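You operate a simulated robot arm through the tools that you are given. There is no shell and no other tool.

Carry out the task below with a simulated robot arm. There is one attempt and no reset: what you move stays moved.

Task
Top up the open-lid jar to its line from the tub with the jar's word.
Fine: lid on the counter top, then back on the jar; tub back; spill nothing, fingers out of the sweets. Set down upright: what you pick out.
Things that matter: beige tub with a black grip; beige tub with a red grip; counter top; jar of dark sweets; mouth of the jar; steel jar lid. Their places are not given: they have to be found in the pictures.

The check looks at the end state, three seconds after you hand in, the way a careful person would. Anything else that was tipped, shoved, dropped, spilled or broken makes it a failure. Lids that push on must go on centred and level and be pressed home; caps that screw on are set level and turned clockwise until they are tight.

Robot
A 7-joint arm with a two-finger parallel gripper, fixed in place. Base frame: the origin is on the floor under the middle of its stand, x ahead of it, y to its left, z up; the work surface is at about z = 900. Units: mm, rad, N and s.
With the tool pointing down near the work surface it reaches from about 360 to 760 mm from the base axis. Its first joint turns from -2.496 to 2.496 rad. Payload 3 kg.
The tool frame sits at the grasp point between the pads (the TCP): z along the fingers, y along the line on which they close. The tips reach 30 mm beyond it. Largest opening 94 mm; finger width 28, thickness 10; the body of the gripper, 50 by 96 mm, starts 55 mm behind the TCP.
Orientation is that of the tool frame in the base frame, as a unit quaternion [x, y, z, w]. With the fingers straight down and closing along the base's y, the tool's x points along the base's -x, its y along +y and its z along -z.

Tools
- The arm moves only by the tool send_rows. Its argument "plan" is a list of rows, each a list of 3 entries, a list of its own where there are three numbers: the shift along the tool's x, y, z in mm, then the turn, a rotation vector about the tool's x, y, z in rad, then the opening, from 0 (shut) to 1 (fully open). In form: [[[tx, ty, tz], [rx, ry, rz], jaw], ...]. A call has 1 to 20 rows; each row shifts and turns the commanded pose from where the row before left it, along the tool's axes as they then stand. Rows are played at 5 a second. More than 50 mm and 0.15 rad between two rows, or a gripper value outside its range, and nothing of the call is played. A pose out of reach is approached as far as the arm can. The call stops where the force on the tool passes 40 N (or 10 N more than at its start, if that is more) or the arm is blocked; 0.2 s more then pass. Each finger travels about 45 mm/s and halts on what it meets, pressing with about 23 N; the grip force reading is that of the motor and also rises with nothing between the fingers. The clock runs only during rows and for 0.2 s after the last one: add rows that do not move to give the fingers time. It gives the time, the measured TCP pose, the force on the tool (base axes), the opening and the grip force at its end, in the units of the frame above (readings bear some noise), with the torque about the TCP (base axes, N m) and any sound that the robot's microphone picked up, and new pictures: "pictures" is both (left out), scene, wrist or none.
- Cameras (640 x 400 px; columns grow to the right, rows downward): "scene" is fixed at [222.3, -499.9, 1453.5]; the picture's right is [0.28, -0.96, 0.00], its down [-0.63, -0.18, -0.76] and it looks along [0.73, 0.21, -0.65] (base axes); focal length 310 px, centre (320, 200). "wrist" rides on the gripper at [76, 14, -103] in the tool frame; the picture's right is [-0.18, 0.98, 0.00], its down [-0.75, -0.14, -0.64] and it looks along [-0.63, -0.12, 0.77] (tool axes); focal length 243 px, centre (320, 200).
- slide_trunk(by): moves the trunk up (or, below 0, down) by that many mm; the arm rides with it, the base frame stays. It gives what a move gives, with no picture.
- probe_pixels(camera, pixels): for up to 12 pixels [column, row] of the newest picture of that camera ("zoom" is the newest enlarged one), the place [x, y, z] in the base frame of the surface seen there, good to about 3 mm. No time passes.
- close_up(camera, box): a new picture of the part [left, top, right, bottom] of that camera's present view, enlarged. No time passes.
- hand_in(): hands the job in; it is judged then, once.

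Leave the gripper open and the arm clear of the work at the hand-in unless told otherwise.

The tools are called after "Call:" by a JSON object that holds its "method" and its "body". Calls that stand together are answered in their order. send_rows: Moves the arm, as the interface text tells. Its arguments: {"type":"object","properties":{"plan":{"type":"array"},"pictures":{"type":"string","enum":["both","scene","wrist","none"]}},"required":["plan"]} The other tools are called the same way: slide_trunk (by) moves the trunk up or down; probe_pixels (camera, pixels) gives the place of the surface under pixels of a picture; close_up (camera, box) takes an enlarged picture of a part of a camera's view; hand_in () hands the job in.

At the start:

```text
t: 0.0
tcp_pos: [538.8, -375.3, 1232.2]
ee_rot: [0.0, 1.0, 0.0, 0.0]
contact_force: [0.3, 0.6, 0.7]
moment: [0.0, -0.03, 0.02]
width: 94.0
finger_force: 0.0
trunk travel left (down, up): [-225.0, 165.0]
```

scene: 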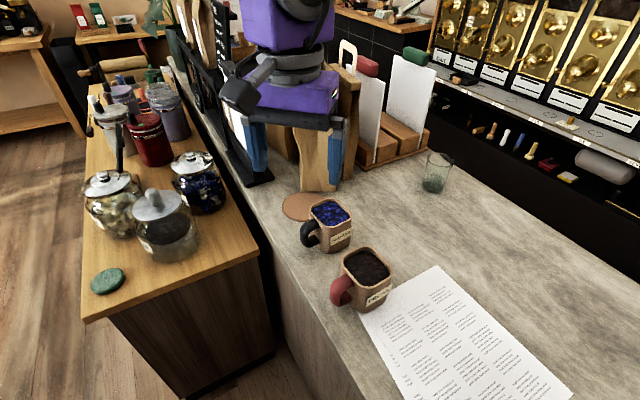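
wrist: 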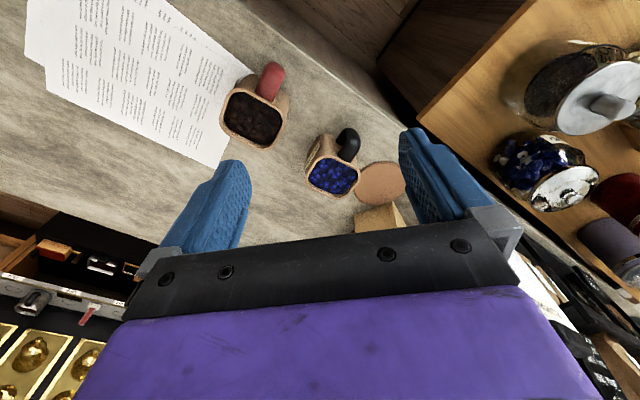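

I see two beige tubs on the counter top (red grip near pixel 365,280 and black grip near 328,225), and three jars on the wooden side table (near 110,200; 165,225; 198,180). First I take enlarged views of the jars and tubs to read labels.

Call:
{"method": "close_up", "body": {"camera": "scene", "box": [70, 130, 250, 300]}}

Call:
{"method": "close_up", "body": {"camera": "scene", "box": [270, 170, 430, 330]}}

Call:
{"method": "close_up", "body": {"camera": "wrist", "box": [200, 40, 420, 220]}}

Call:
{"method": "close_up", "body": {"camera": "wrist", "box": [460, 30, 640, 220]}}

```text
2.35 times, centred on (160, 215) of scene
```

zoom: 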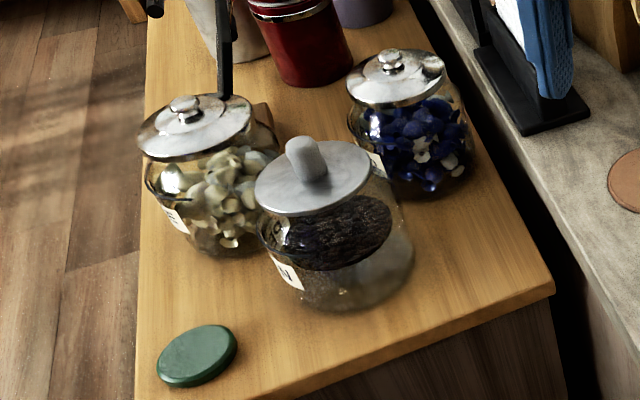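

```text
2.50 times, centred on (350, 250) of scene
```

zoom: 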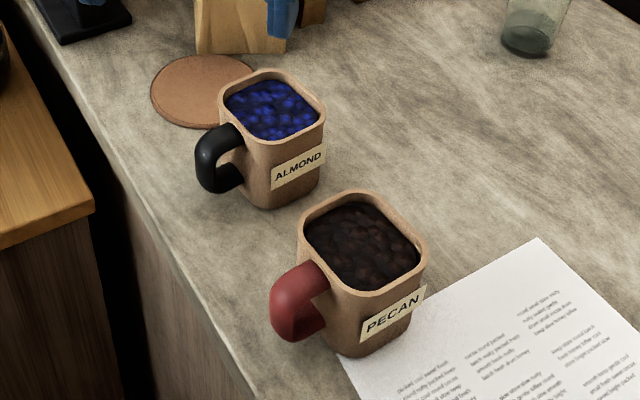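

```text
2.22 times, centred on (310, 130) of wrist
```

zoom: 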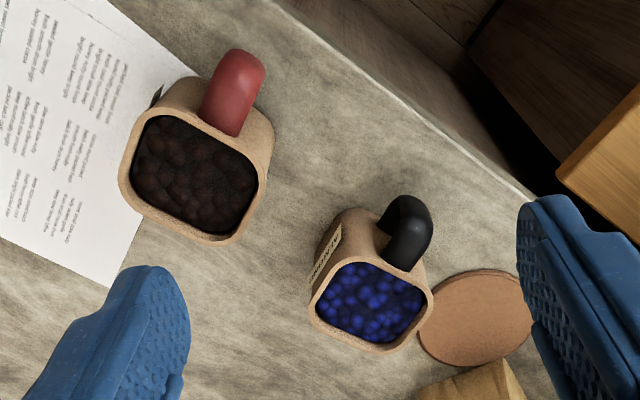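

```text
2.11 times, centred on (550, 125) of wrist
```

zoom: 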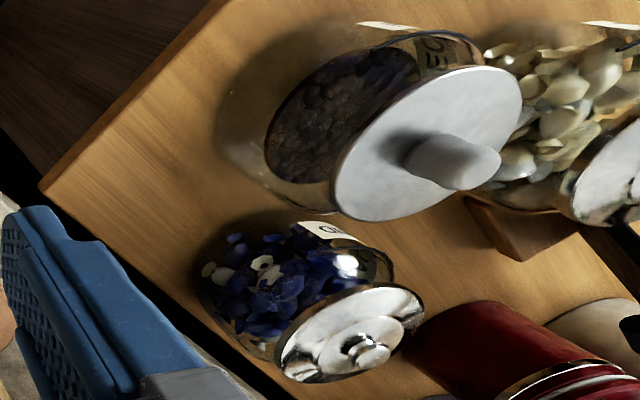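

The dark-sweets jar (scene ~165,225) has a dull steel lid with a knob; its label is partly visible ("EC…" in the wrist view). I zoom further on the labels and the lid.

Call:
{"method": "close_up", "body": {"camera": "scene", "box": [125, 180, 205, 270]}}

Call:
{"method": "close_up", "body": {"camera": "wrist", "box": [560, 30, 640, 80]}}

Call:
{"method": "close_up", "body": {"camera": "scene", "box": [75, 160, 135, 245]}}

Call:
{"method": "probe_pixels", "body": {"camera": "scene", "pixels": [[153, 196], [135, 210], [172, 205], [165, 262], [190, 265], [107, 280], [230, 280], [368, 262], [392, 275], [345, 262], [342, 290], [375, 305]]}}

```text
4.44 times, centred on (165, 225) of scene
```

zoom: 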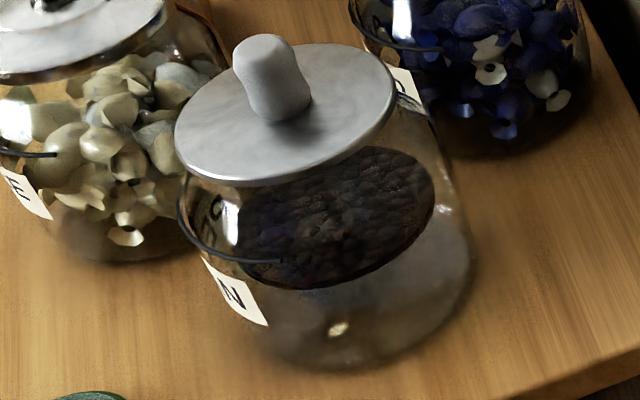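

```text
8.00 times, centred on (600, 55) of wrist
```

zoom: 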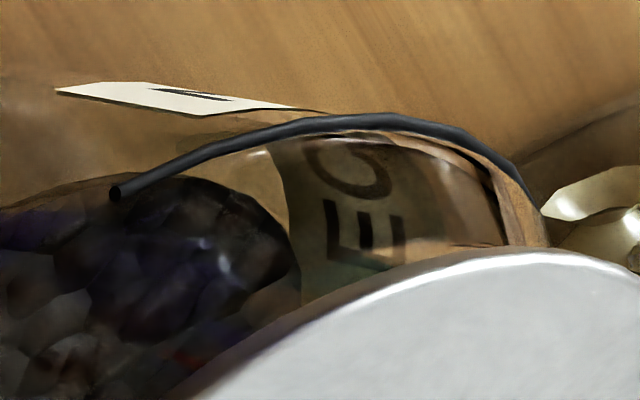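

```text
4.71 times, centred on (105, 202) of scene
```

zoom: 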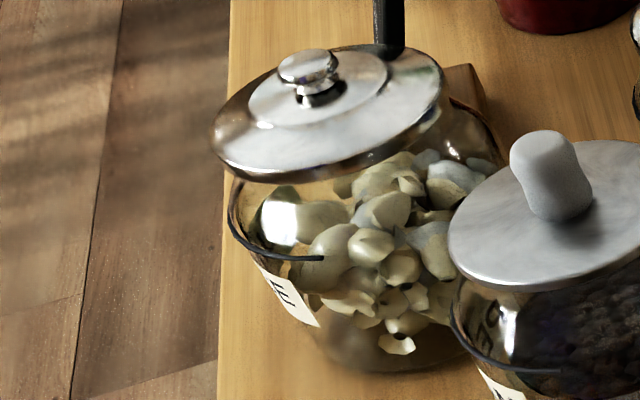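

```text
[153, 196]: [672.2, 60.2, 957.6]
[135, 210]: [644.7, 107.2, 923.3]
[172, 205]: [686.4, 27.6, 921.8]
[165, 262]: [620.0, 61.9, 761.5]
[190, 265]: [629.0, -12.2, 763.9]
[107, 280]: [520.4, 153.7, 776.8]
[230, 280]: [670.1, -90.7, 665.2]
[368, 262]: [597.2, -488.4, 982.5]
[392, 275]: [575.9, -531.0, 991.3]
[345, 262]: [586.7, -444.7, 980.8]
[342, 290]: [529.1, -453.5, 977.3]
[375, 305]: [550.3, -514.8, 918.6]
```

The dark jar's label reads "…EC…N", so PECAN, the word on the red-grip tub. There is a dark arc (the fill line) on its glass. Next I probe the jar: zoom on it and measure lid, knob, line, sweets' surface.

Call:
{"method": "close_up", "body": {"camera": "scene", "box": [125, 180, 205, 270]}}

Call:
{"method": "probe_pixels", "body": {"camera": "zoom", "pixels": [[265, 50], [250, 100], [300, 100], [180, 130], [390, 90], [300, 170], [310, 45], [220, 160], [370, 60], [340, 220], [240, 260], [430, 330]]}}

Call:
{"method": "probe_pixels", "body": {"camera": "scene", "pixels": [[200, 270], [120, 255], [107, 281], [140, 300], [280, 240], [300, 300], [420, 200], [500, 200], [430, 290], [297, 205], [340, 285], [350, 300]]}}

```text
4.44 times, centred on (165, 225) of scene
```

zoom: 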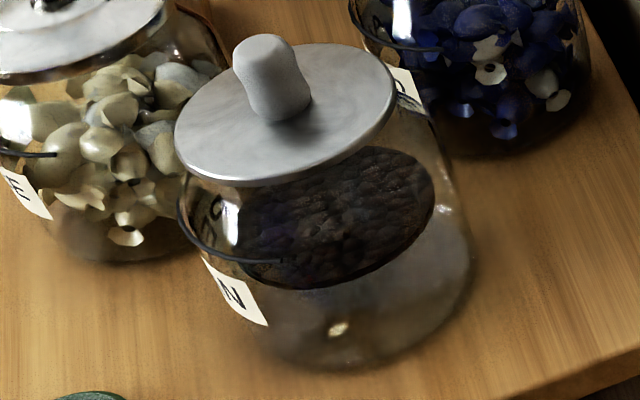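

```text
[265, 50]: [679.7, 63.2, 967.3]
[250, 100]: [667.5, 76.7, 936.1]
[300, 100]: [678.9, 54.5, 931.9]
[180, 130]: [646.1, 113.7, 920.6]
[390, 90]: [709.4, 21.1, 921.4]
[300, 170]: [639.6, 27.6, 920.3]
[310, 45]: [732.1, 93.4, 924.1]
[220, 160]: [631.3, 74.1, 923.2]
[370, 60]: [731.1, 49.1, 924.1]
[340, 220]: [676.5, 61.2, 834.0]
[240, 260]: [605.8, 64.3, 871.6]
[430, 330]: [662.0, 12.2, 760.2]
```

```text
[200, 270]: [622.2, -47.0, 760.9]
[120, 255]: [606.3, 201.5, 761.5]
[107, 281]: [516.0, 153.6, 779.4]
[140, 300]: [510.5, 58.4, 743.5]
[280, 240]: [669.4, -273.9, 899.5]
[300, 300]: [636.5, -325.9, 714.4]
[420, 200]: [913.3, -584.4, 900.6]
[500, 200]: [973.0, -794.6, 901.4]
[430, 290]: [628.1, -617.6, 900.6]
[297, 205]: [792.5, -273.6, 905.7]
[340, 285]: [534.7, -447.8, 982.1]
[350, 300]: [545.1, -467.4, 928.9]
```

The side table is at z≈760, the lid top at ≈922 (centre about (682,68)), knob top ≈967. Now I zoom on the PECAN tub and measure its rim, handle and base.

Call:
{"method": "close_up", "body": {"camera": "scene", "box": [320, 235, 410, 325]}}

Call:
{"method": "probe_pixels", "body": {"camera": "scene", "pixels": [[253, 200], [268, 240], [300, 290], [330, 345], [260, 190], [280, 185], [320, 195], [300, 150], [230, 170], [245, 195], [400, 235], [330, 300]]}}

```text
4.44 times, centred on (365, 280) of scene
```

zoom: 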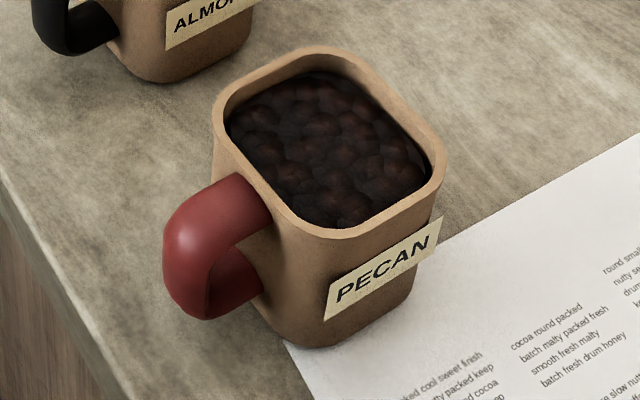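

```text
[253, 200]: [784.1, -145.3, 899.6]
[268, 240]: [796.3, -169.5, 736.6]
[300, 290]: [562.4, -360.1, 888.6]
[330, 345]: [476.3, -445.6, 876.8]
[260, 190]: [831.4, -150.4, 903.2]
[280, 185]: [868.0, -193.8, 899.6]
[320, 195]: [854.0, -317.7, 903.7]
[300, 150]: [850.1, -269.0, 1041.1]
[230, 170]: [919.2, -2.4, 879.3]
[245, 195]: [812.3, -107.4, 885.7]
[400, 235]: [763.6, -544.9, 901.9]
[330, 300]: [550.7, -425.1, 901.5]
```

Call:
{"method": "probe_pixels", "body": {"camera": "zoom", "pixels": [[222, 100], [320, 55], [430, 160], [330, 230], [330, 140], [280, 120], [230, 185], [180, 220], [190, 290], [250, 290], [290, 335], [400, 310]]}}

Call:
{"method": "close_up", "body": {"camera": "wrist", "box": [210, 50, 300, 160]}}

```text
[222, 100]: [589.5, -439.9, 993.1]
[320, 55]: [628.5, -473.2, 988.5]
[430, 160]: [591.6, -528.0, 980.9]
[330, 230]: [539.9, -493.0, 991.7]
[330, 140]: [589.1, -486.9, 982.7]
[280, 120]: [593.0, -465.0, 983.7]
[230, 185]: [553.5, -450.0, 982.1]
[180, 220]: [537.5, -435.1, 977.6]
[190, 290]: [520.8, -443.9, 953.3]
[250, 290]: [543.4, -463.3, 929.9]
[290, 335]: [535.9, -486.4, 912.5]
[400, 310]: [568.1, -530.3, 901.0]
```

```text
3.64 times, centred on (255, 105) of wrist
```

zoom: 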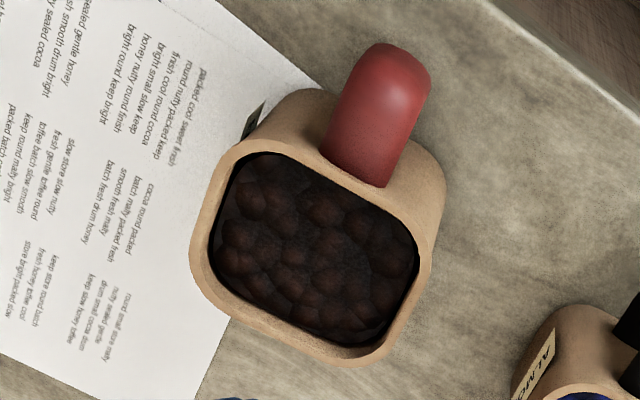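

PECAN tub: rim z≈992, sweets at ≈983 (very full), centre near (587,-484), handle pointing back toward the base. Counter edge runs along x−y≈921. Now I probe the almond tub, coaster, paper and the neighbouring jars to find free room for the lid.

Call:
{"method": "close_up", "body": {"camera": "scene", "box": [240, 140, 400, 260]}}

Call:
{"method": "probe_pixels", "body": {"camera": "scene", "pixels": [[309, 210], [328, 199], [350, 213], [332, 228], [306, 232], [330, 252], [283, 207], [300, 218], [316, 196], [360, 318], [404, 398], [437, 267]]}}

Call:
{"method": "probe_pixels", "body": {"camera": "scene", "pixels": [[110, 178], [86, 185], [132, 178], [110, 192], [192, 157], [175, 168], [211, 158], [193, 170], [150, 150], [113, 135], [92, 290], [125, 272]]}}

```text
3.33 times, centred on (320, 200) of scene
```

zoom: 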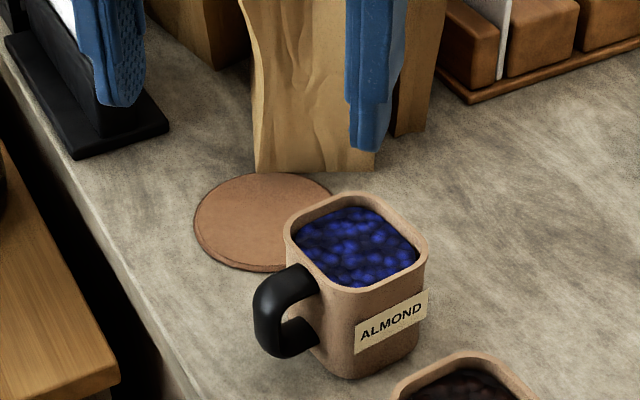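

```text
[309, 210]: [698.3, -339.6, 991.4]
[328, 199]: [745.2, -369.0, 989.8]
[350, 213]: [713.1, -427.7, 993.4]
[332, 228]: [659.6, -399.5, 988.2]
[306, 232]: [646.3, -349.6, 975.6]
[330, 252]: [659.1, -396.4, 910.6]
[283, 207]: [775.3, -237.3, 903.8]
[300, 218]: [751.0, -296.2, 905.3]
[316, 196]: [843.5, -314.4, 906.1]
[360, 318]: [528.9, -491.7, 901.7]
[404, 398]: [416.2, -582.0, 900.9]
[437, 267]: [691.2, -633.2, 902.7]
```

```text
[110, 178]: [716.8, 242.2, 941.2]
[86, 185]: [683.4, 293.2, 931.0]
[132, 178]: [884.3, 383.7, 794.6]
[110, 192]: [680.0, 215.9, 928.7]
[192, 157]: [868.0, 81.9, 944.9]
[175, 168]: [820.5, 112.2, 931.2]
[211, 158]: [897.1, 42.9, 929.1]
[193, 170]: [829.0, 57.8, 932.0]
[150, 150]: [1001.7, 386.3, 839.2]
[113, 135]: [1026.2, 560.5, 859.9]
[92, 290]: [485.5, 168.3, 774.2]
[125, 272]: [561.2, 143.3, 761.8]
```

Almond tub centre ≈(704,-384), coaster ≈(795,-275), neighbouring jar lids ≈(715,250) and ≈(860,75). I now move the open gripper to about (600,65,1150) to look at the dark jar and its lid from above.

Call:
{"method": "send_rows", "body": {"plan": [[[-3, 22, 4], [0, 0, 0], 1], [[-6, 44, 8], [0, 0, 0], 1], [[-6, 44, 8], [0, 0, 0], 1], [[-6, 44, 8], [0, 0, 0], 1], [[-6, 44, 8], [0, 0, 0], 1], [[-6, 44, 8], [0, 0, 0], 1], [[-6, 44, 8], [0, 0, 0], 1], [[-6, 44, 8], [0, 0, 0], 1], [[-6, 44, 8], [0, 0, 0], 1], [[-6, 44, 8], [0, 0, 0], 1], [[-3, 22, 4], [0, 0, 0], 1], [[0, 0, 0], [0, 0, 0], 1]], "pictures": "both"}}

```text
t: 2.6
tcp_pos: [595.9, 66.8, 1153.6]
ee_rot: [0.0, 1.0, -0.001, 0.0]
contact_force: [-0.2, 0.4, 0.2]
moment: [-0.05, 0.01, -0.03]
width: 93.9
finger_force: 0.0
trunk travel left (down, up): [-225.0, 165.0]
```

scene: 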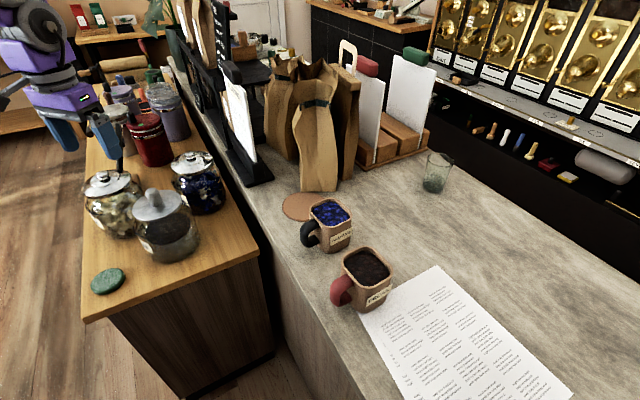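
wrist: 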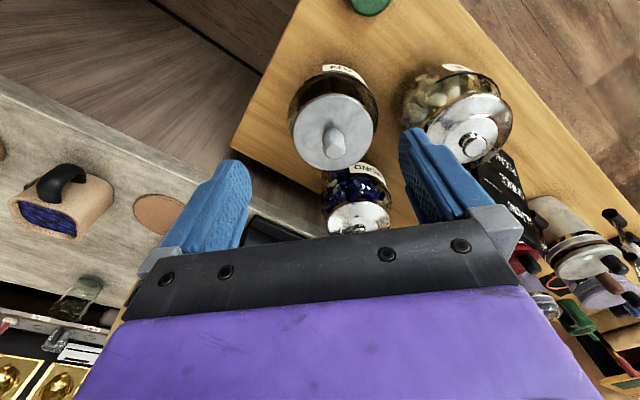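

The wrist view now shows the dark jar's lid around pixel (333,132) with its knob. I zoom and probe lid edge and knob there.

Call:
{"method": "close_up", "body": {"camera": "wrist", "box": [270, 50, 400, 200]}}

Call:
{"method": "probe_pixels", "body": {"camera": "wrist", "pixels": [[293, 132], [374, 132], [333, 94], [333, 168], [305, 103], [362, 104], [306, 160], [362, 160], [334, 150], [330, 130], [340, 130], [335, 140]]}}

```text
2.67 times, centred on (335, 125) of wrist
```

zoom: 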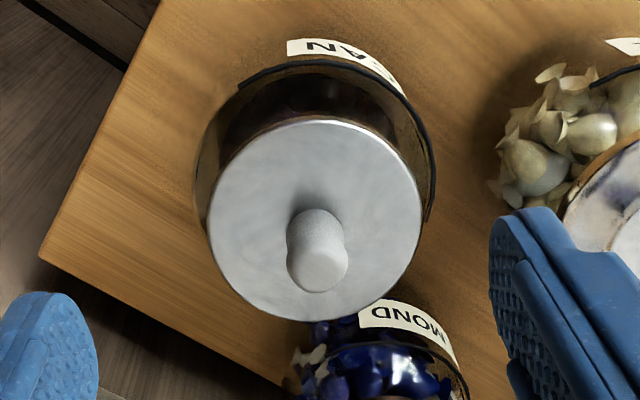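

```text
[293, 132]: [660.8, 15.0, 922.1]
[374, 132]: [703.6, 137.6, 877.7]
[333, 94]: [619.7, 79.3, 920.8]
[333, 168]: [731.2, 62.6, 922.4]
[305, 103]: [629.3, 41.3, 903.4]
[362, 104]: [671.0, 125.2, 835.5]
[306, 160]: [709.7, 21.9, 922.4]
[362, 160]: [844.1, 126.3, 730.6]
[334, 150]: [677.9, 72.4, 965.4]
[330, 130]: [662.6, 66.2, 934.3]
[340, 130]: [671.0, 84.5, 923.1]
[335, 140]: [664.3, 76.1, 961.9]
```

Call:
{"method": "probe_pixels", "body": {"camera": "zoom", "pixels": [[214, 210], [415, 210], [318, 124], [314, 316], [240, 150], [392, 150], [240, 280], [390, 280], [318, 270], [295, 270], [342, 270], [318, 245]]}}

Call:
{"method": "probe_pixels", "body": {"camera": "zoom", "pixels": [[320, 65], [250, 80], [400, 90], [428, 150], [430, 210], [300, 95], [350, 115], [230, 130], [320, 47], [365, 62], [300, 85], [350, 85]]}}

```text
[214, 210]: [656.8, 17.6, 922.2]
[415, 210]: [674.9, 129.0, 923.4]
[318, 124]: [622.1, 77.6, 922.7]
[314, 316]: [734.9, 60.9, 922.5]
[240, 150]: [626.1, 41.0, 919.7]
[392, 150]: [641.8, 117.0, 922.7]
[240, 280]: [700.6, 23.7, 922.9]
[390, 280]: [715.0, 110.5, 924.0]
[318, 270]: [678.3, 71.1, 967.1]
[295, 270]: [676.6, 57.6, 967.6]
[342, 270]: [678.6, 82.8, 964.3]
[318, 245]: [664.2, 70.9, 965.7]
```

```text
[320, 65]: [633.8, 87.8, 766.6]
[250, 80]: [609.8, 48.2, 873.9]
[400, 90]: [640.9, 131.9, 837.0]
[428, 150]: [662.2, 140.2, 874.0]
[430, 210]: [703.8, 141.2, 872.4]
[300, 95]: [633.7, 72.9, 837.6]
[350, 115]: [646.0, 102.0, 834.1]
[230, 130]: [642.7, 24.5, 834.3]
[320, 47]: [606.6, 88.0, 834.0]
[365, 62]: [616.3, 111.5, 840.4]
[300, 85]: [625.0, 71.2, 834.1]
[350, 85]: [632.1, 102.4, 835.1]
```

Lid disc: centre ≈(677,71), radius ≈57, top z≈922.5; knob top ≈967. Fill line ring z≈873; sweets at ≈834. Now I move over the knob to about (677,70,1055), gripper open.

Call:
{"method": "send_rows", "body": {"plan": [[[-20, 1, 24], [0, 0, 0], 1], [[-30, 1, 37], [0, 0, 0], 1], [[-31, 1, 37], [0, 0, 0], 1], [[0, 0, 0], [0, 0, 0], 1]], "pictures": "both"}}

```text
t: 3.6
tcp_pos: [677.2, 68.7, 1055.8]
ee_rot: [0.0, 1.0, -0.001, 0.0]
contact_force: [0.6, 0.4, -0.7]
moment: [0.01, 0.03, -0.01]
width: 93.9
finger_force: 0.1
trunk travel left (down, up): [-225.0, 165.0]
```

scene: 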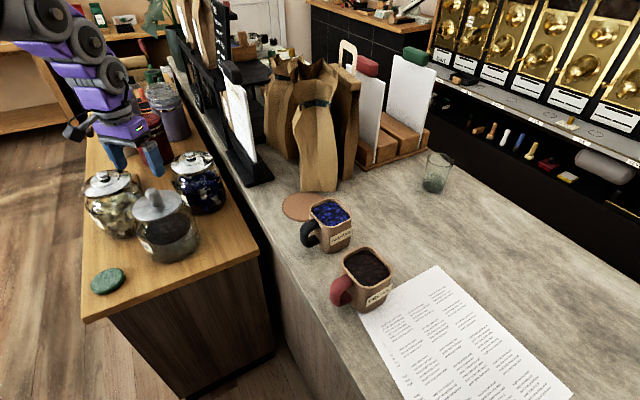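
wrist: 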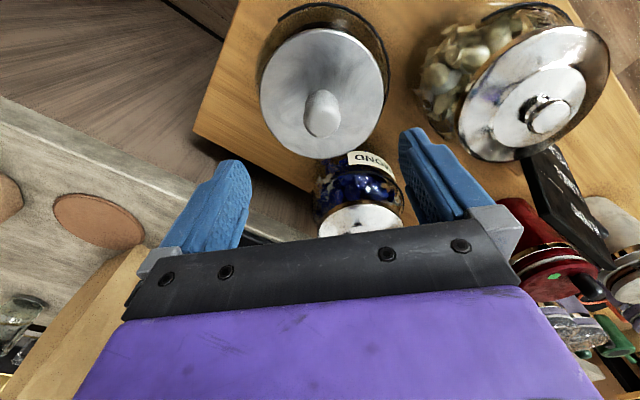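

The gripper is above the jar. I re-probe the knob (wrist pixel about 322,113) and lid edge at close range.

Call:
{"method": "close_up", "body": {"camera": "wrist", "box": [250, 0, 400, 170]}}

Call:
{"method": "probe_pixels", "body": {"camera": "wrist", "pixels": [[322, 125], [308, 120], [338, 120], [322, 96], [265, 95], [382, 92], [322, 33], [322, 155], [280, 50], [365, 50], [280, 138], [366, 138]]}}

```text
2.35 times, centred on (325, 85) of wrist
```

zoom: 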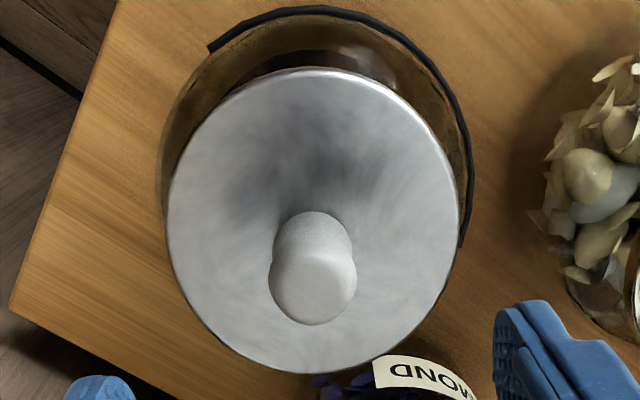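

```text
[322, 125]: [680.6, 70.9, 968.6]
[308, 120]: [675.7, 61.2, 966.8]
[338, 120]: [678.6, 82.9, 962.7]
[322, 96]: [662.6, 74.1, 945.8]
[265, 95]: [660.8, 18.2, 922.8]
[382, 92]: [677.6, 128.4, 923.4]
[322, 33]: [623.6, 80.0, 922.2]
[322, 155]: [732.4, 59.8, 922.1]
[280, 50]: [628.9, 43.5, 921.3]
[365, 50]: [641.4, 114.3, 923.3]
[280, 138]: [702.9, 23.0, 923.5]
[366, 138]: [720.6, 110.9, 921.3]
```

Knob centre ≈(677,71), top ≈968. I descend to TCP z≈957 (tips ≈4 mm above the lid plate), then close.

Call:
{"method": "send_rows", "body": {"plan": [[[0, 1, 30], [0, 0, 0], 1], [[0, 1, 30], [0, 0, 0], 1], [[0, 0, 22], [0, 0, 0], 1], [[0, 0, 12], [0, 0, 0], 1], [[0, 0, 4], [0, 0, 0], 1], [[0, 0, 0], [0, 0, 0], 1]], "pictures": "both"}}

```text
t: 5.0
tcp_pos: [676.7, 73.0, 957.9]
ee_rot: [0.0, 1.0, -0.001, 0.0]
contact_force: [-0.1, -0.1, 0.1]
moment: [-0.02, 0.01, 0.01]
width: 94.1
finger_force: 0.1
trunk travel left (down, up): [-225.0, 165.0]
```

scene: 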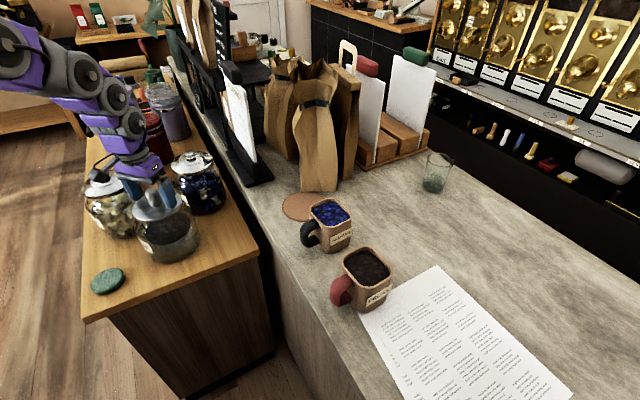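
wrist: 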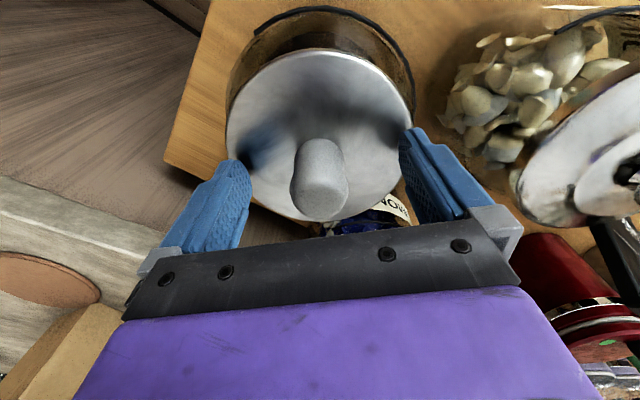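

The knob is centred between the fingers. I close on it and wait.

Call:
{"method": "send_rows", "body": {"plan": [[[0, 0, 0], [0, 0, 0], 0], [[0, 0, 0], [0, 0, 0], 0], [[0, 0, 0], [0, 0, 0], 0], [[0, 0, 0], [0, 0, 0], 0], [[0, 0, 0], [0, 0, 0], 0], [[0, 0, 0], [0, 0, 0], 0]], "pictures": "both"}}

```text
t: 6.4
tcp_pos: [676.2, 70.6, 956.9]
ee_rot: [0.0, 1.0, -0.001, 0.0]
contact_force: [0.4, -0.8, 1.8]
moment: [0.09, 0.0, -0.04]
width: 30.3
finger_force: 23.2
trunk travel left (down, up): [-225.0, 165.0]
```

scene: 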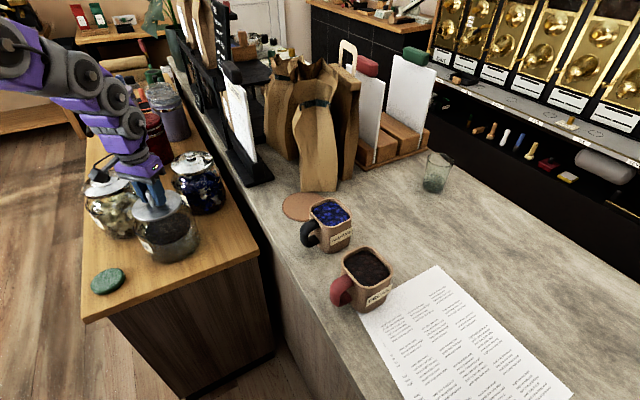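
wrist: 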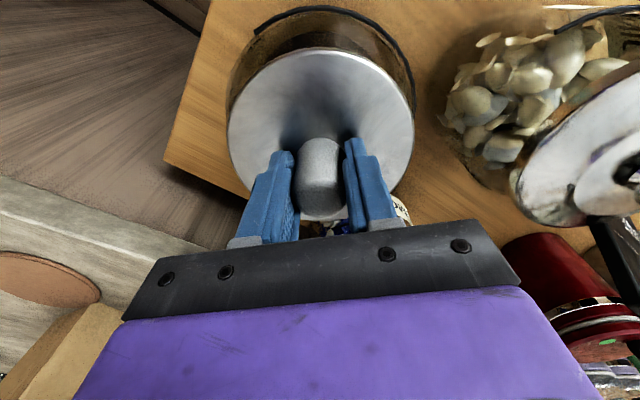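

Gripped the knob at 30 mm width. I lift gently in small steps to see whether the lid comes free.

Call:
{"method": "send_rows", "body": {"plan": [[[0, 0, -3], [0, 0, 0], 0], [[0, 0, -4], [0, 0, 0], 0], [[0, 0, -5], [0, 0, 0], 0], [[0, 0, -6], [0, 0, 0], 0], [[0, 0, -6], [0, 0, 0], 0], [[0, 0, 0], [0, 0, 0], 0]], "pictures": "both"}}

```text
t: 7.8
tcp_pos: [678.0, 72.4, 980.8]
ee_rot: [-0.001, 1.0, 0.0, 0.0]
contact_force: [0.8, 0.1, -0.8]
moment: [-0.01, 0.01, 0.02]
width: 30.3
finger_force: 22.7
trunk travel left (down, up): [-225.0, 165.0]
```

scene: 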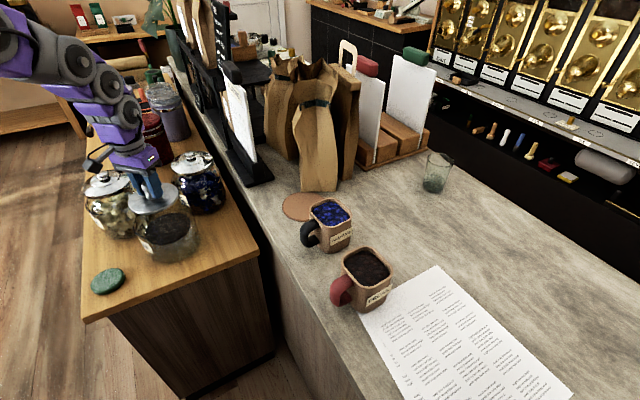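
wrist: 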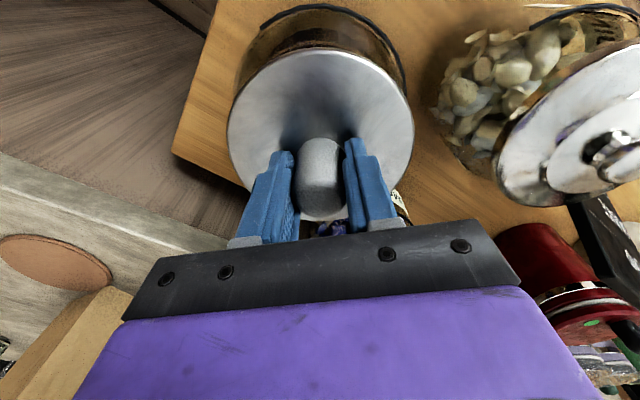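

The lid came free (still level in the wrist view). I lift to about z=1100 and look at the jar's mouth.

Call:
{"method": "send_rows", "body": {"plan": [[[0, 0, -15], [0, 0, 0], 0], [[0, 0, -30], [0, 0, 0], 0], [[0, 0, -30], [0, 0, 0], 0], [[0, 0, -30], [0, 0, 0], 0], [[0, 0, -15], [0, 0, 0], 0], [[0, 0, 0], [0, 0, 0], 0]], "pictures": "both"}}

Call:
{"method": "close_up", "body": {"camera": "scene", "box": [100, 150, 220, 270]}}

```text
t: 9.2
tcp_pos: [676.5, 72.5, 1102.8]
ee_rot: [-0.001, 1.0, -0.001, 0.0]
contact_force: [-0.4, -0.7, -1.2]
moment: [0.0, -0.02, 0.0]
width: 30.6
finger_force: 22.7
trunk travel left (down, up): [-225.0, 165.0]
```

scene: 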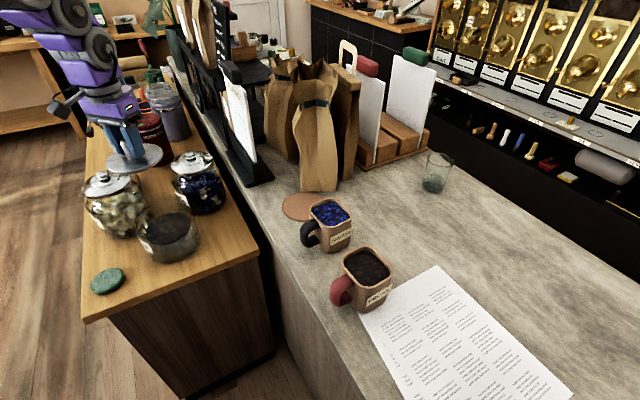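
wrist: 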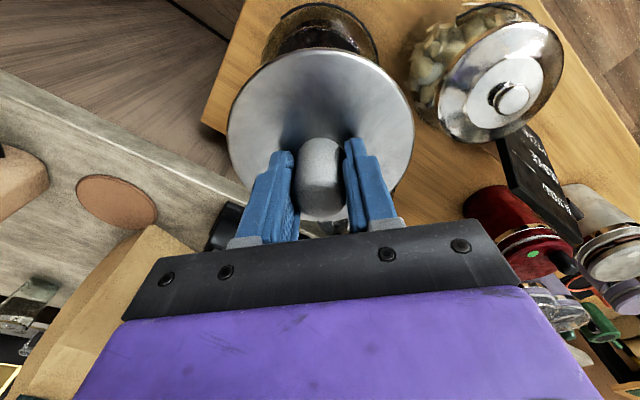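

```text
3.33 times, centred on (160, 210) of scene
```

zoom: 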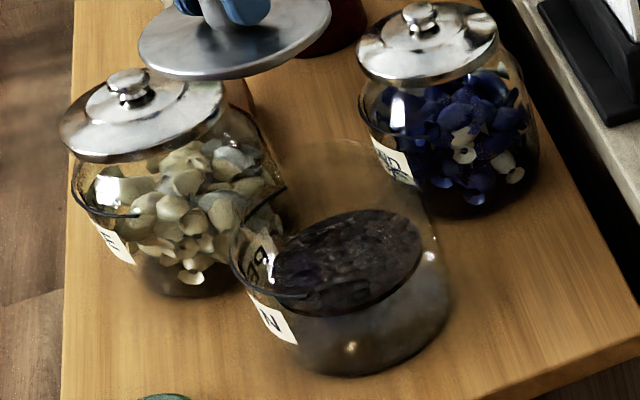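

The jar mouth is open; its glass is very clear. I probe the sweets' surface extents, the ring and the rim.

Call:
{"method": "probe_pixels", "body": {"camera": "zoom", "pixels": [[345, 250], [290, 245], [415, 230], [380, 212], [320, 310], [400, 280], [280, 290], [340, 142], [270, 190], [250, 280], [233, 260], [430, 220]]}}

Call:
{"method": "close_up", "body": {"camera": "scene", "box": [130, 185, 205, 270]}}

```text
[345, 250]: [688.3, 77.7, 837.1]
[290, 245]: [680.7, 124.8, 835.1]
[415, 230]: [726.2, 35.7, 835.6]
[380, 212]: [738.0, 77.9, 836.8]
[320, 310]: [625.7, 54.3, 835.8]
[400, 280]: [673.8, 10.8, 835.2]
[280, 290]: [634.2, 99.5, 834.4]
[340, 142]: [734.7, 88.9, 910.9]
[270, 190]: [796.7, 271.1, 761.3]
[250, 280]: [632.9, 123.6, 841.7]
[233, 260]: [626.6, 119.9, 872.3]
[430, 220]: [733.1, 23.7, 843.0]
```

```text
4.71 times, centred on (168, 228) of scene
```

zoom: 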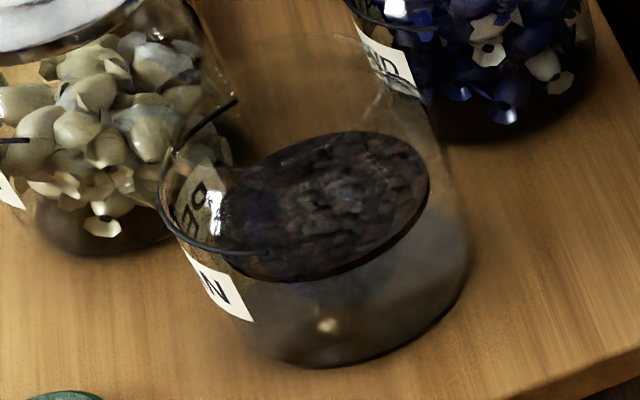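

Sweets' disc radius ≈61 at z≈835, rim back edge at z≈911. The only open stretch of counter in easy reach is beside the PECAN tub, around (455,-554), at the edge of the sheet. I carry the lid level at z≈1100 to above that place to look first.

Call:
{"method": "send_rows", "body": {"plan": [[[4, -11.3, 0], [0, 0, 0], 0], [[8.3, -23.6, 0], [0, 0, 0], 0], [[12.67, -35.83, 0], [0, 0, 0], 0], [[12.67, -35.83, 0], [0, 0, 0], 0], [[12.67, -35.83, 0], [0, 0, 0], 0], [[12.67, -35.83, 0], [0, 0, 0], 0], [[12.67, -35.83, 0], [0, 0, 0], 0], [[12.67, -35.83, 0], [0, 0, 0], 0], [[12.67, -35.83, 0], [0, 0, 0], 0], [[12.67, -35.83, 0], [0, 0, 0], 0], [[12.67, -35.83, 0], [0, 0, 0], 0], [[12.67, -35.83, 0], [0, 0, 0], 0], [[12.67, -35.83, 0], [0, 0, 0], 0], [[12.67, -35.83, 0], [0, 0, 0], 0], [[12.67, -35.83, 0], [0, 0, 0], 0], [[12.67, -35.83, 0], [0, 0, 0], 0], [[12.67, -35.83, 0], [0, 0, 0], 0], [[10, -28.3, 0], [0, 0, 0], 0], [[5.7, -16, 0], [0, 0, 0], 0], [[3.3, -9.4, 0], [0, 0, 0], 0]], "pictures": "both"}}

```text
t: 13.4
tcp_pos: [455.3, -556.7, 1101.6]
ee_rot: [-0.001, 1.0, -0.001, -0.001]
contact_force: [0.2, -0.2, -0.9]
moment: [0.01, 0.02, 0.03]
width: 30.8
finger_force: 22.6
trunk travel left (down, up): [-225.0, 165.0]
```

scene: 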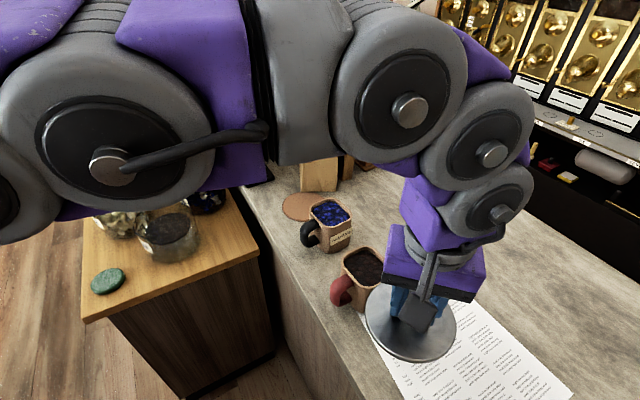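
wrist: 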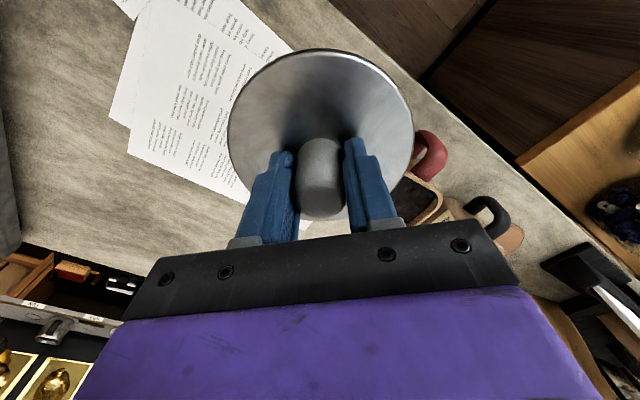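

The wrist view shows two sheets at upper left and the strip of bare counter between the sheets and the counter's front edge. I probe sheet edges and counter edge.

Call:
{"method": "probe_pixels", "body": {"camera": "wrist", "pixels": [[325, 5], [400, 55], [230, 5], [285, 42], [190, 30], [110, 115], [128, 152], [60, 60], [20, 20], [470, 110], [540, 165], [60, 200]]}}

Call:
{"method": "close_up", "body": {"camera": "wrist", "box": [80, 0, 420, 220]}}

```text
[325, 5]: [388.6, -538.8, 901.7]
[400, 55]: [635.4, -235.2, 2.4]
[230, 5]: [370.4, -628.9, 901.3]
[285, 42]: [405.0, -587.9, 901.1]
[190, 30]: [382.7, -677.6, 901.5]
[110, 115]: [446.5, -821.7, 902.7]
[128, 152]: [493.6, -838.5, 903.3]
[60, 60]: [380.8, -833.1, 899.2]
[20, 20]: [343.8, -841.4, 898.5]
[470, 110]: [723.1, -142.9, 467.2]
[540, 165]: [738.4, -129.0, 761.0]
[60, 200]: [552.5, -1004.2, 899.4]
```

```text
1.82 times, centred on (250, 110) of wrist
```

zoom: 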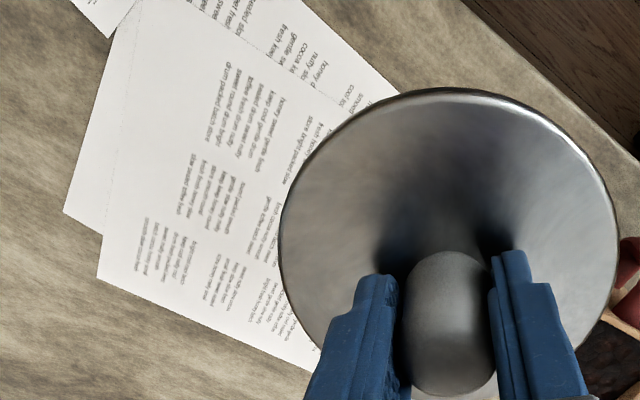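

The bare strip is about 50 mm wide (sheet edge x−y≈995, counter edge x−y≈922), so the lid will rest partly over the thin sheet's border; it will be set down and lifted straight so nothing shifts. I lower to TCP z≈978 over (458,-560).

Call:
{"method": "send_rows", "body": {"plan": [[[-1, -1, 15], [0, 0, 0], 0], [[-1, -1, 30], [0, 0, 0], 0], [[-0.7, -1.3, 30], [0, 0, 0], 0], [[0, 0, 25], [0, 0, 0], 0], [[0, 0, 16], [0, 0, 0], 0], [[0, 0, 8], [0, 0, 0], 0], [[0, 0, 0], [0, 0, 0], 0]], "pictures": "both"}}

Call:
{"method": "close_up", "body": {"camera": "scene", "box": [320, 230, 520, 400]}}

```text
t: 15.0
tcp_pos: [457.9, -560.9, 978.0]
ee_rot: [0.0, 1.0, -0.001, 0.0]
contact_force: [0.4, -0.1, -0.4]
moment: [0.03, 0.0, 0.0]
width: 30.7
finger_force: 22.8
trunk travel left (down, up): [-225.0, 165.0]
```

scene: 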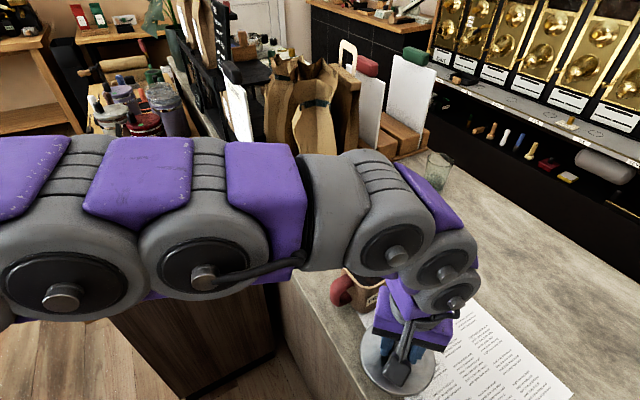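
wrist: 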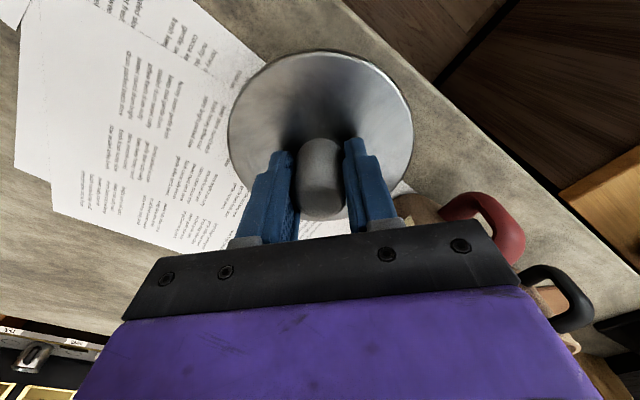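

```text
2.35 times, centred on (420, 315) of scene
```

zoom: 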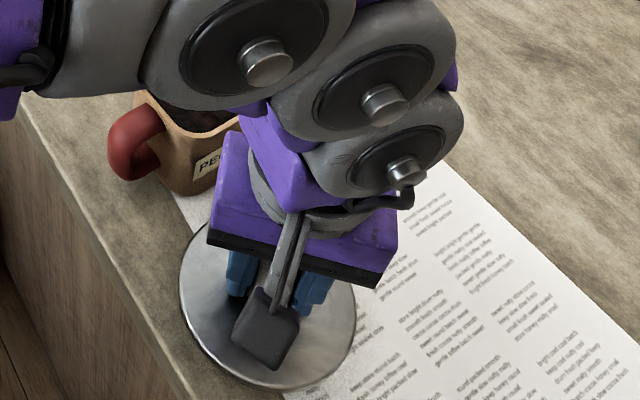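

The lid hovers level above the counter, clear of the tub. I lower in small steps, reading the force.

Call:
{"method": "send_rows", "body": {"plan": [[[0, 0, 4], [0, 0, 0], 0], [[0, 0, 4], [0, 0, 0], 0], [[0, 0, 3], [0, 0, 0], 0], [[0, 0, 2], [0, 0, 0], 0]], "pictures": "none"}}

```text
t: 16.0
tcp_pos: [458.6, -558.6, 964.5]
ee_rot: [0.0, 1.0, 0.001, 0.0]
contact_force: [0.1, 0.4, -1.9]
moment: [0.02, -0.03, 0.02]
width: 30.6
finger_force: 23.6
trunk travel left (down, up): [-225.0, 165.0]
```

Still free (force ≈ lid weight). I continue down by 2 mm steps.

Call:
{"method": "send_rows", "body": {"plan": [[[0, 0, 2], [0, 0, 0], 0], [[0, 0, 2], [0, 0, 0], 0], [[0, 0, 2], [0, 0, 0], 0]], "pictures": "none"}}

```text
t: 16.8
tcp_pos: [458.8, -558.5, 957.6]
ee_rot: [0.0, 1.0, 0.0, 0.0]
contact_force: [0.1, -0.8, -0.3]
moment: [-0.02, 0.0, 0.0]
width: 30.8
finger_force: 22.8
trunk travel left (down, up): [-225.0, 165.0]
```

Call:
{"method": "send_rows", "body": {"plan": [[[0, 0, 2], [0, 0, 0], 0], [[0, 0, 2], [0, 0, 0], 0]], "pictures": "none"}}

```text
t: 17.4
tcp_pos: [457.7, -558.7, 955.3]
ee_rot: [0.0, 1.0, 0.0, 0.0]
contact_force: [0.6, -0.5, -0.3]
moment: [-0.02, 0.01, 0.01]
width: 30.6
finger_force: 23.1
trunk travel left (down, up): [-225.0, 165.0]
```

Call:
{"method": "send_rows", "body": {"plan": [[[0, 0, 2], [0, 0, 0], 0], [[0, 0, 1.5], [0, 0, 0], 0]], "pictures": "none"}}

```text
t: 18.0
tcp_pos: [458.7, -558.8, 952.2]
ee_rot: [-0.001, 1.0, 0.0, 0.0]
contact_force: [1.4, -2.3, 20.4]
moment: [-0.04, -0.14, 0.0]
width: 30.0
finger_force: 23.3
trunk travel left (down, up): [-225.0, 165.0]
```

Contact: 20 N upward at TCP z≈952, so the lid sits on the counter. I ease up 1.5 mm and open the fingers.

Call:
{"method": "send_rows", "body": {"plan": [[[0, 0, -1.5], [0, 0, 0], 0], [[0, 0, 0], [0, 0, 0], 0.4], [[0, 0, 0], [0, 0, 0], 0.6], [[0, 0, 0], [0, 0, 0], 1], [[0, 0, 0], [0, 0, 0], 1], [[0, 0, 0], [0, 0, 0], 1], [[0, 0, 0], [0, 0, 0], 1]], "pictures": "both"}}

```text
t: 19.6
tcp_pos: [458.1, -559.6, 952.5]
ee_rot: [0.001, 1.0, 0.0, 0.0]
contact_force: [-0.3, -0.4, 0.2]
moment: [-0.01, 0.01, -0.02]
width: 94.0
finger_force: 0.0
trunk travel left (down, up): [-225.0, 165.0]
```

scene: 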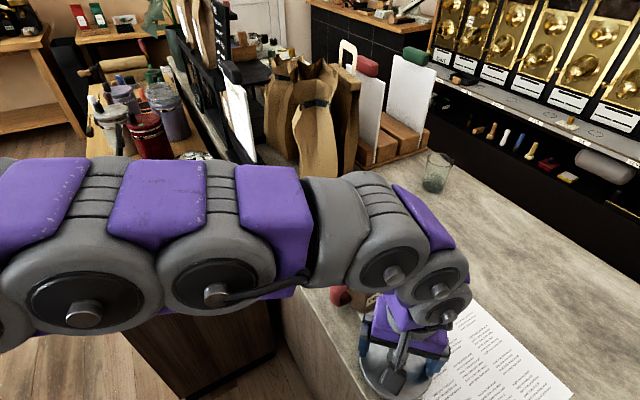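
wrist: 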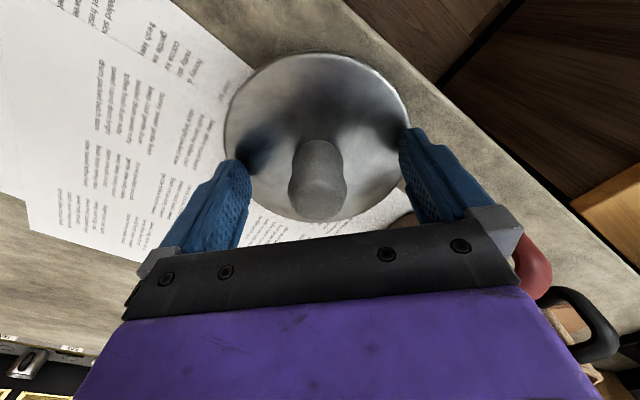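

The lid rests flat on the counter (wrist view), fingers clear of the knob. I lift straight up to z≈1120.

Call:
{"method": "send_rows", "body": {"plan": [[[0, 0, -10], [0, 0, 0], 1], [[0, 0, -25], [0, 0, 0], 1], [[0, 0, -40], [0, 0, 0], 1], [[0, 0, -45], [0, 0, 0], 1], [[0, 0, -35], [0, 0, 0], 1], [[0, 0, -15], [0, 0, 0], 1], [[0, 0, 0], [0, 0, 0], 1]], "pictures": "both"}}

Call:
{"method": "close_up", "body": {"camera": "scene", "box": [300, 230, 480, 400]}}

```text
t: 21.2
tcp_pos: [457.4, -558.7, 1122.8]
ee_rot: [0.0, 1.0, 0.0, 0.0]
contact_force: [-0.9, -0.6, 1.0]
moment: [-0.03, -0.01, 0.01]
width: 94.1
finger_force: 0.1
trunk travel left (down, up): [-225.0, 165.0]
```

scene: 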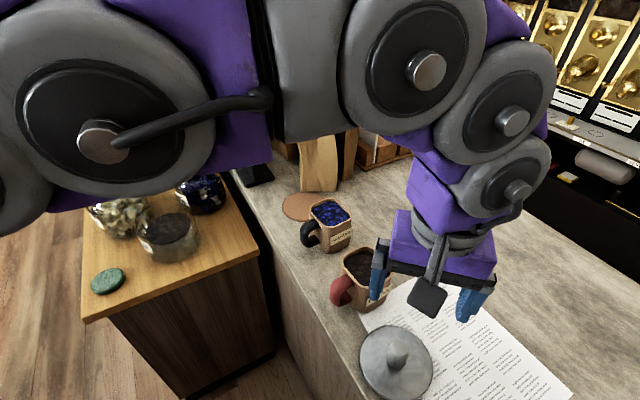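
wrist: 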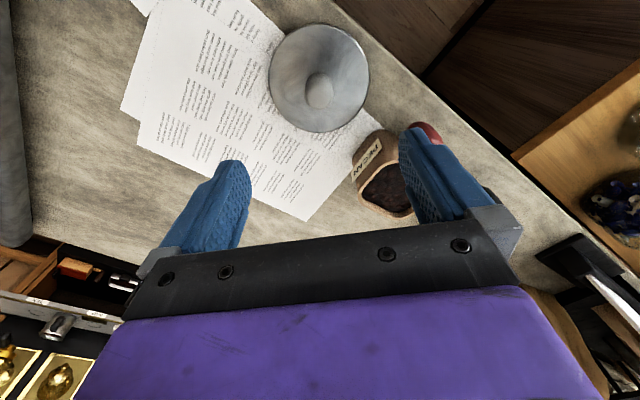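

```text
2.35 times, centred on (390, 315) of scene
```

zoom: 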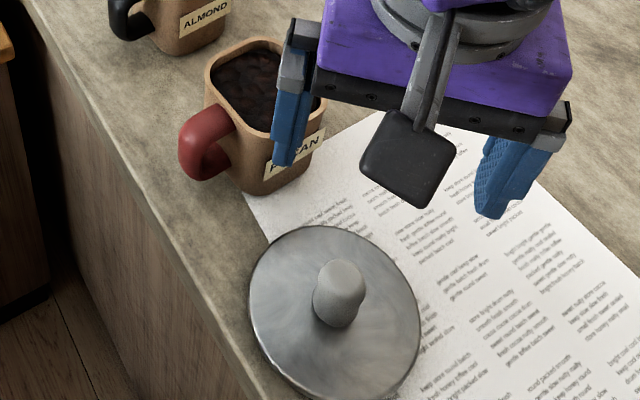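

The lid lies level by the counter edge. I probe its knob and edge for later, then move to a free region to reorient.

Call:
{"method": "probe_pixels", "body": {"camera": "wrist", "pixels": [[320, 97], [318, 80], [272, 80], [367, 76], [318, 28], [320, 128], [285, 40], [352, 40], [285, 115], [355, 113], [383, 200], [375, 150]]}}

Call:
{"method": "send_rows", "body": {"plan": [[[0, 15, -8], [0, 0, 0], 1], [[0, 30, -8], [0, 0, 0], 1], [[0, 35, -8], [0, 0, 0], 1], [[0, 35, -8], [0, 0, 0], 1], [[0, 30, -8], [0, 0, 0], 1], [[0, 15, -5], [0, 0, 0], 1], [[0, 0, 0], [0, 0, 0], 1]], "pictures": "both"}}

```text
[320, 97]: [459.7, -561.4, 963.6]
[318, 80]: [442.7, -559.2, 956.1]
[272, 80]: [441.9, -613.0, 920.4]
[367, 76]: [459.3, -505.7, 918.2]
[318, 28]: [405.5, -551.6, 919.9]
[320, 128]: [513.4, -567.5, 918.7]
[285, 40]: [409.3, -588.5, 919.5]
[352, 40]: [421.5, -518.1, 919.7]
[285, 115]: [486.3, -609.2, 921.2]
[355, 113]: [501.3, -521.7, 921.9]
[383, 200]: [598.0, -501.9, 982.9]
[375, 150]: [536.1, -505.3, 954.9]
```

```text
t: 22.8
tcp_pos: [457.4, -399.9, 1166.4]
ee_rot: [0.0, 1.0, 0.0, 0.0]
contact_force: [0.6, 0.6, -0.2]
moment: [0.02, -0.01, -0.02]
width: 94.1
finger_force: 0.0
trunk travel left (down, up): [-225.0, 165.0]
```

scene: 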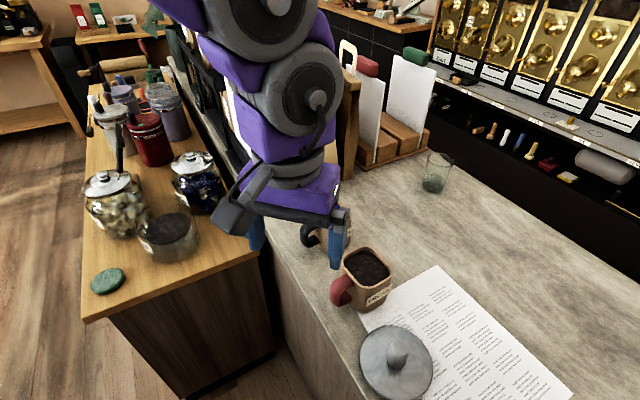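
wrist: 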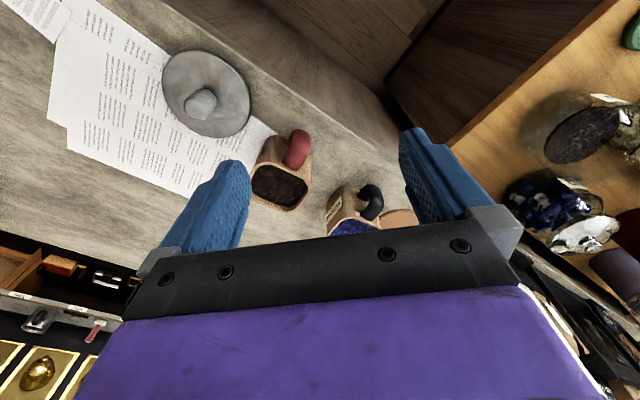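

Lid measured at (459,-560), knob top z≈964. Now, in free space at (457,-400,1166), I turn the gripper to point horizontally along the tub's handle direction (yaw +0.536, then pitch −1.571 about tool y), watching the reported pose.

Call:
{"method": "send_rows", "body": {"plan": [[[0, 0, 0], [0, 0, 0.134], 1], [[0, 0, 0], [0, 0, 0.134], 1], [[0, 0, 0], [0, 0, 0.134], 1], [[0, 0, 0], [0, 0, 0.134], 1], [[0, 0, 0], [0, -0.1428, 0], 1], [[0, 0, 0], [0, -0.1428, 0], 1], [[0, 0, 0], [0, -0.1428, 0], 1], [[0, 0, 0], [0, -0.1428, 0], 1], [[0, 0, 0], [0, -0.1428, 0], 1], [[0, 0, 0], [0, -0.1428, 0], 1], [[0, 0, 0], [0, -0.1428, 0], 1], [[0, 0, 0], [0, -0.1428, 0], 1], [[0, 0, 0], [0, -0.1428, 0], 1], [[0, 0, 0], [0, -0.1428, 0], 1], [[0, 0, 0], [0, -0.1428, 0], 1], [[0, 0, 0], [0, 0, 0], 1]], "pictures": "both"}}

```text
t: 26.2
tcp_pos: [457.9, -397.6, 1168.3]
ee_rot: [0.187, 0.681, -0.188, 0.683]
contact_force: [0.0, 0.2, 0.5]
moment: [-0.03, -0.02, 0.0]
width: 94.1
finger_force: 0.0
trunk travel left (down, up): [-225.0, 165.0]
```

scene: 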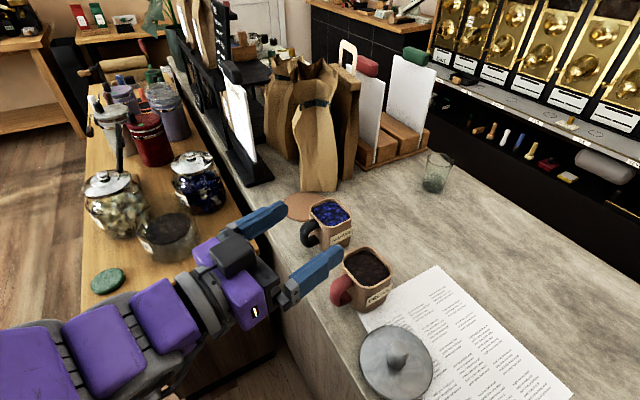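
wrist: 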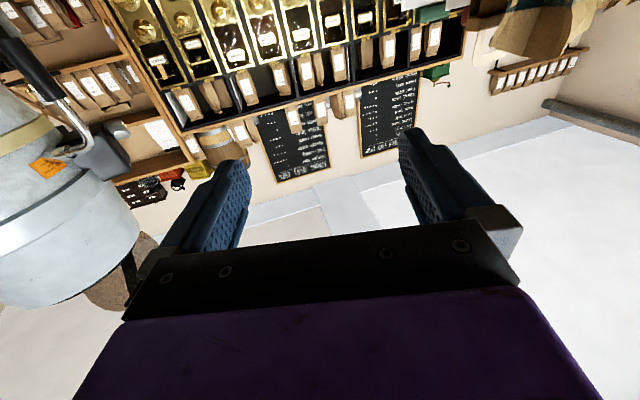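

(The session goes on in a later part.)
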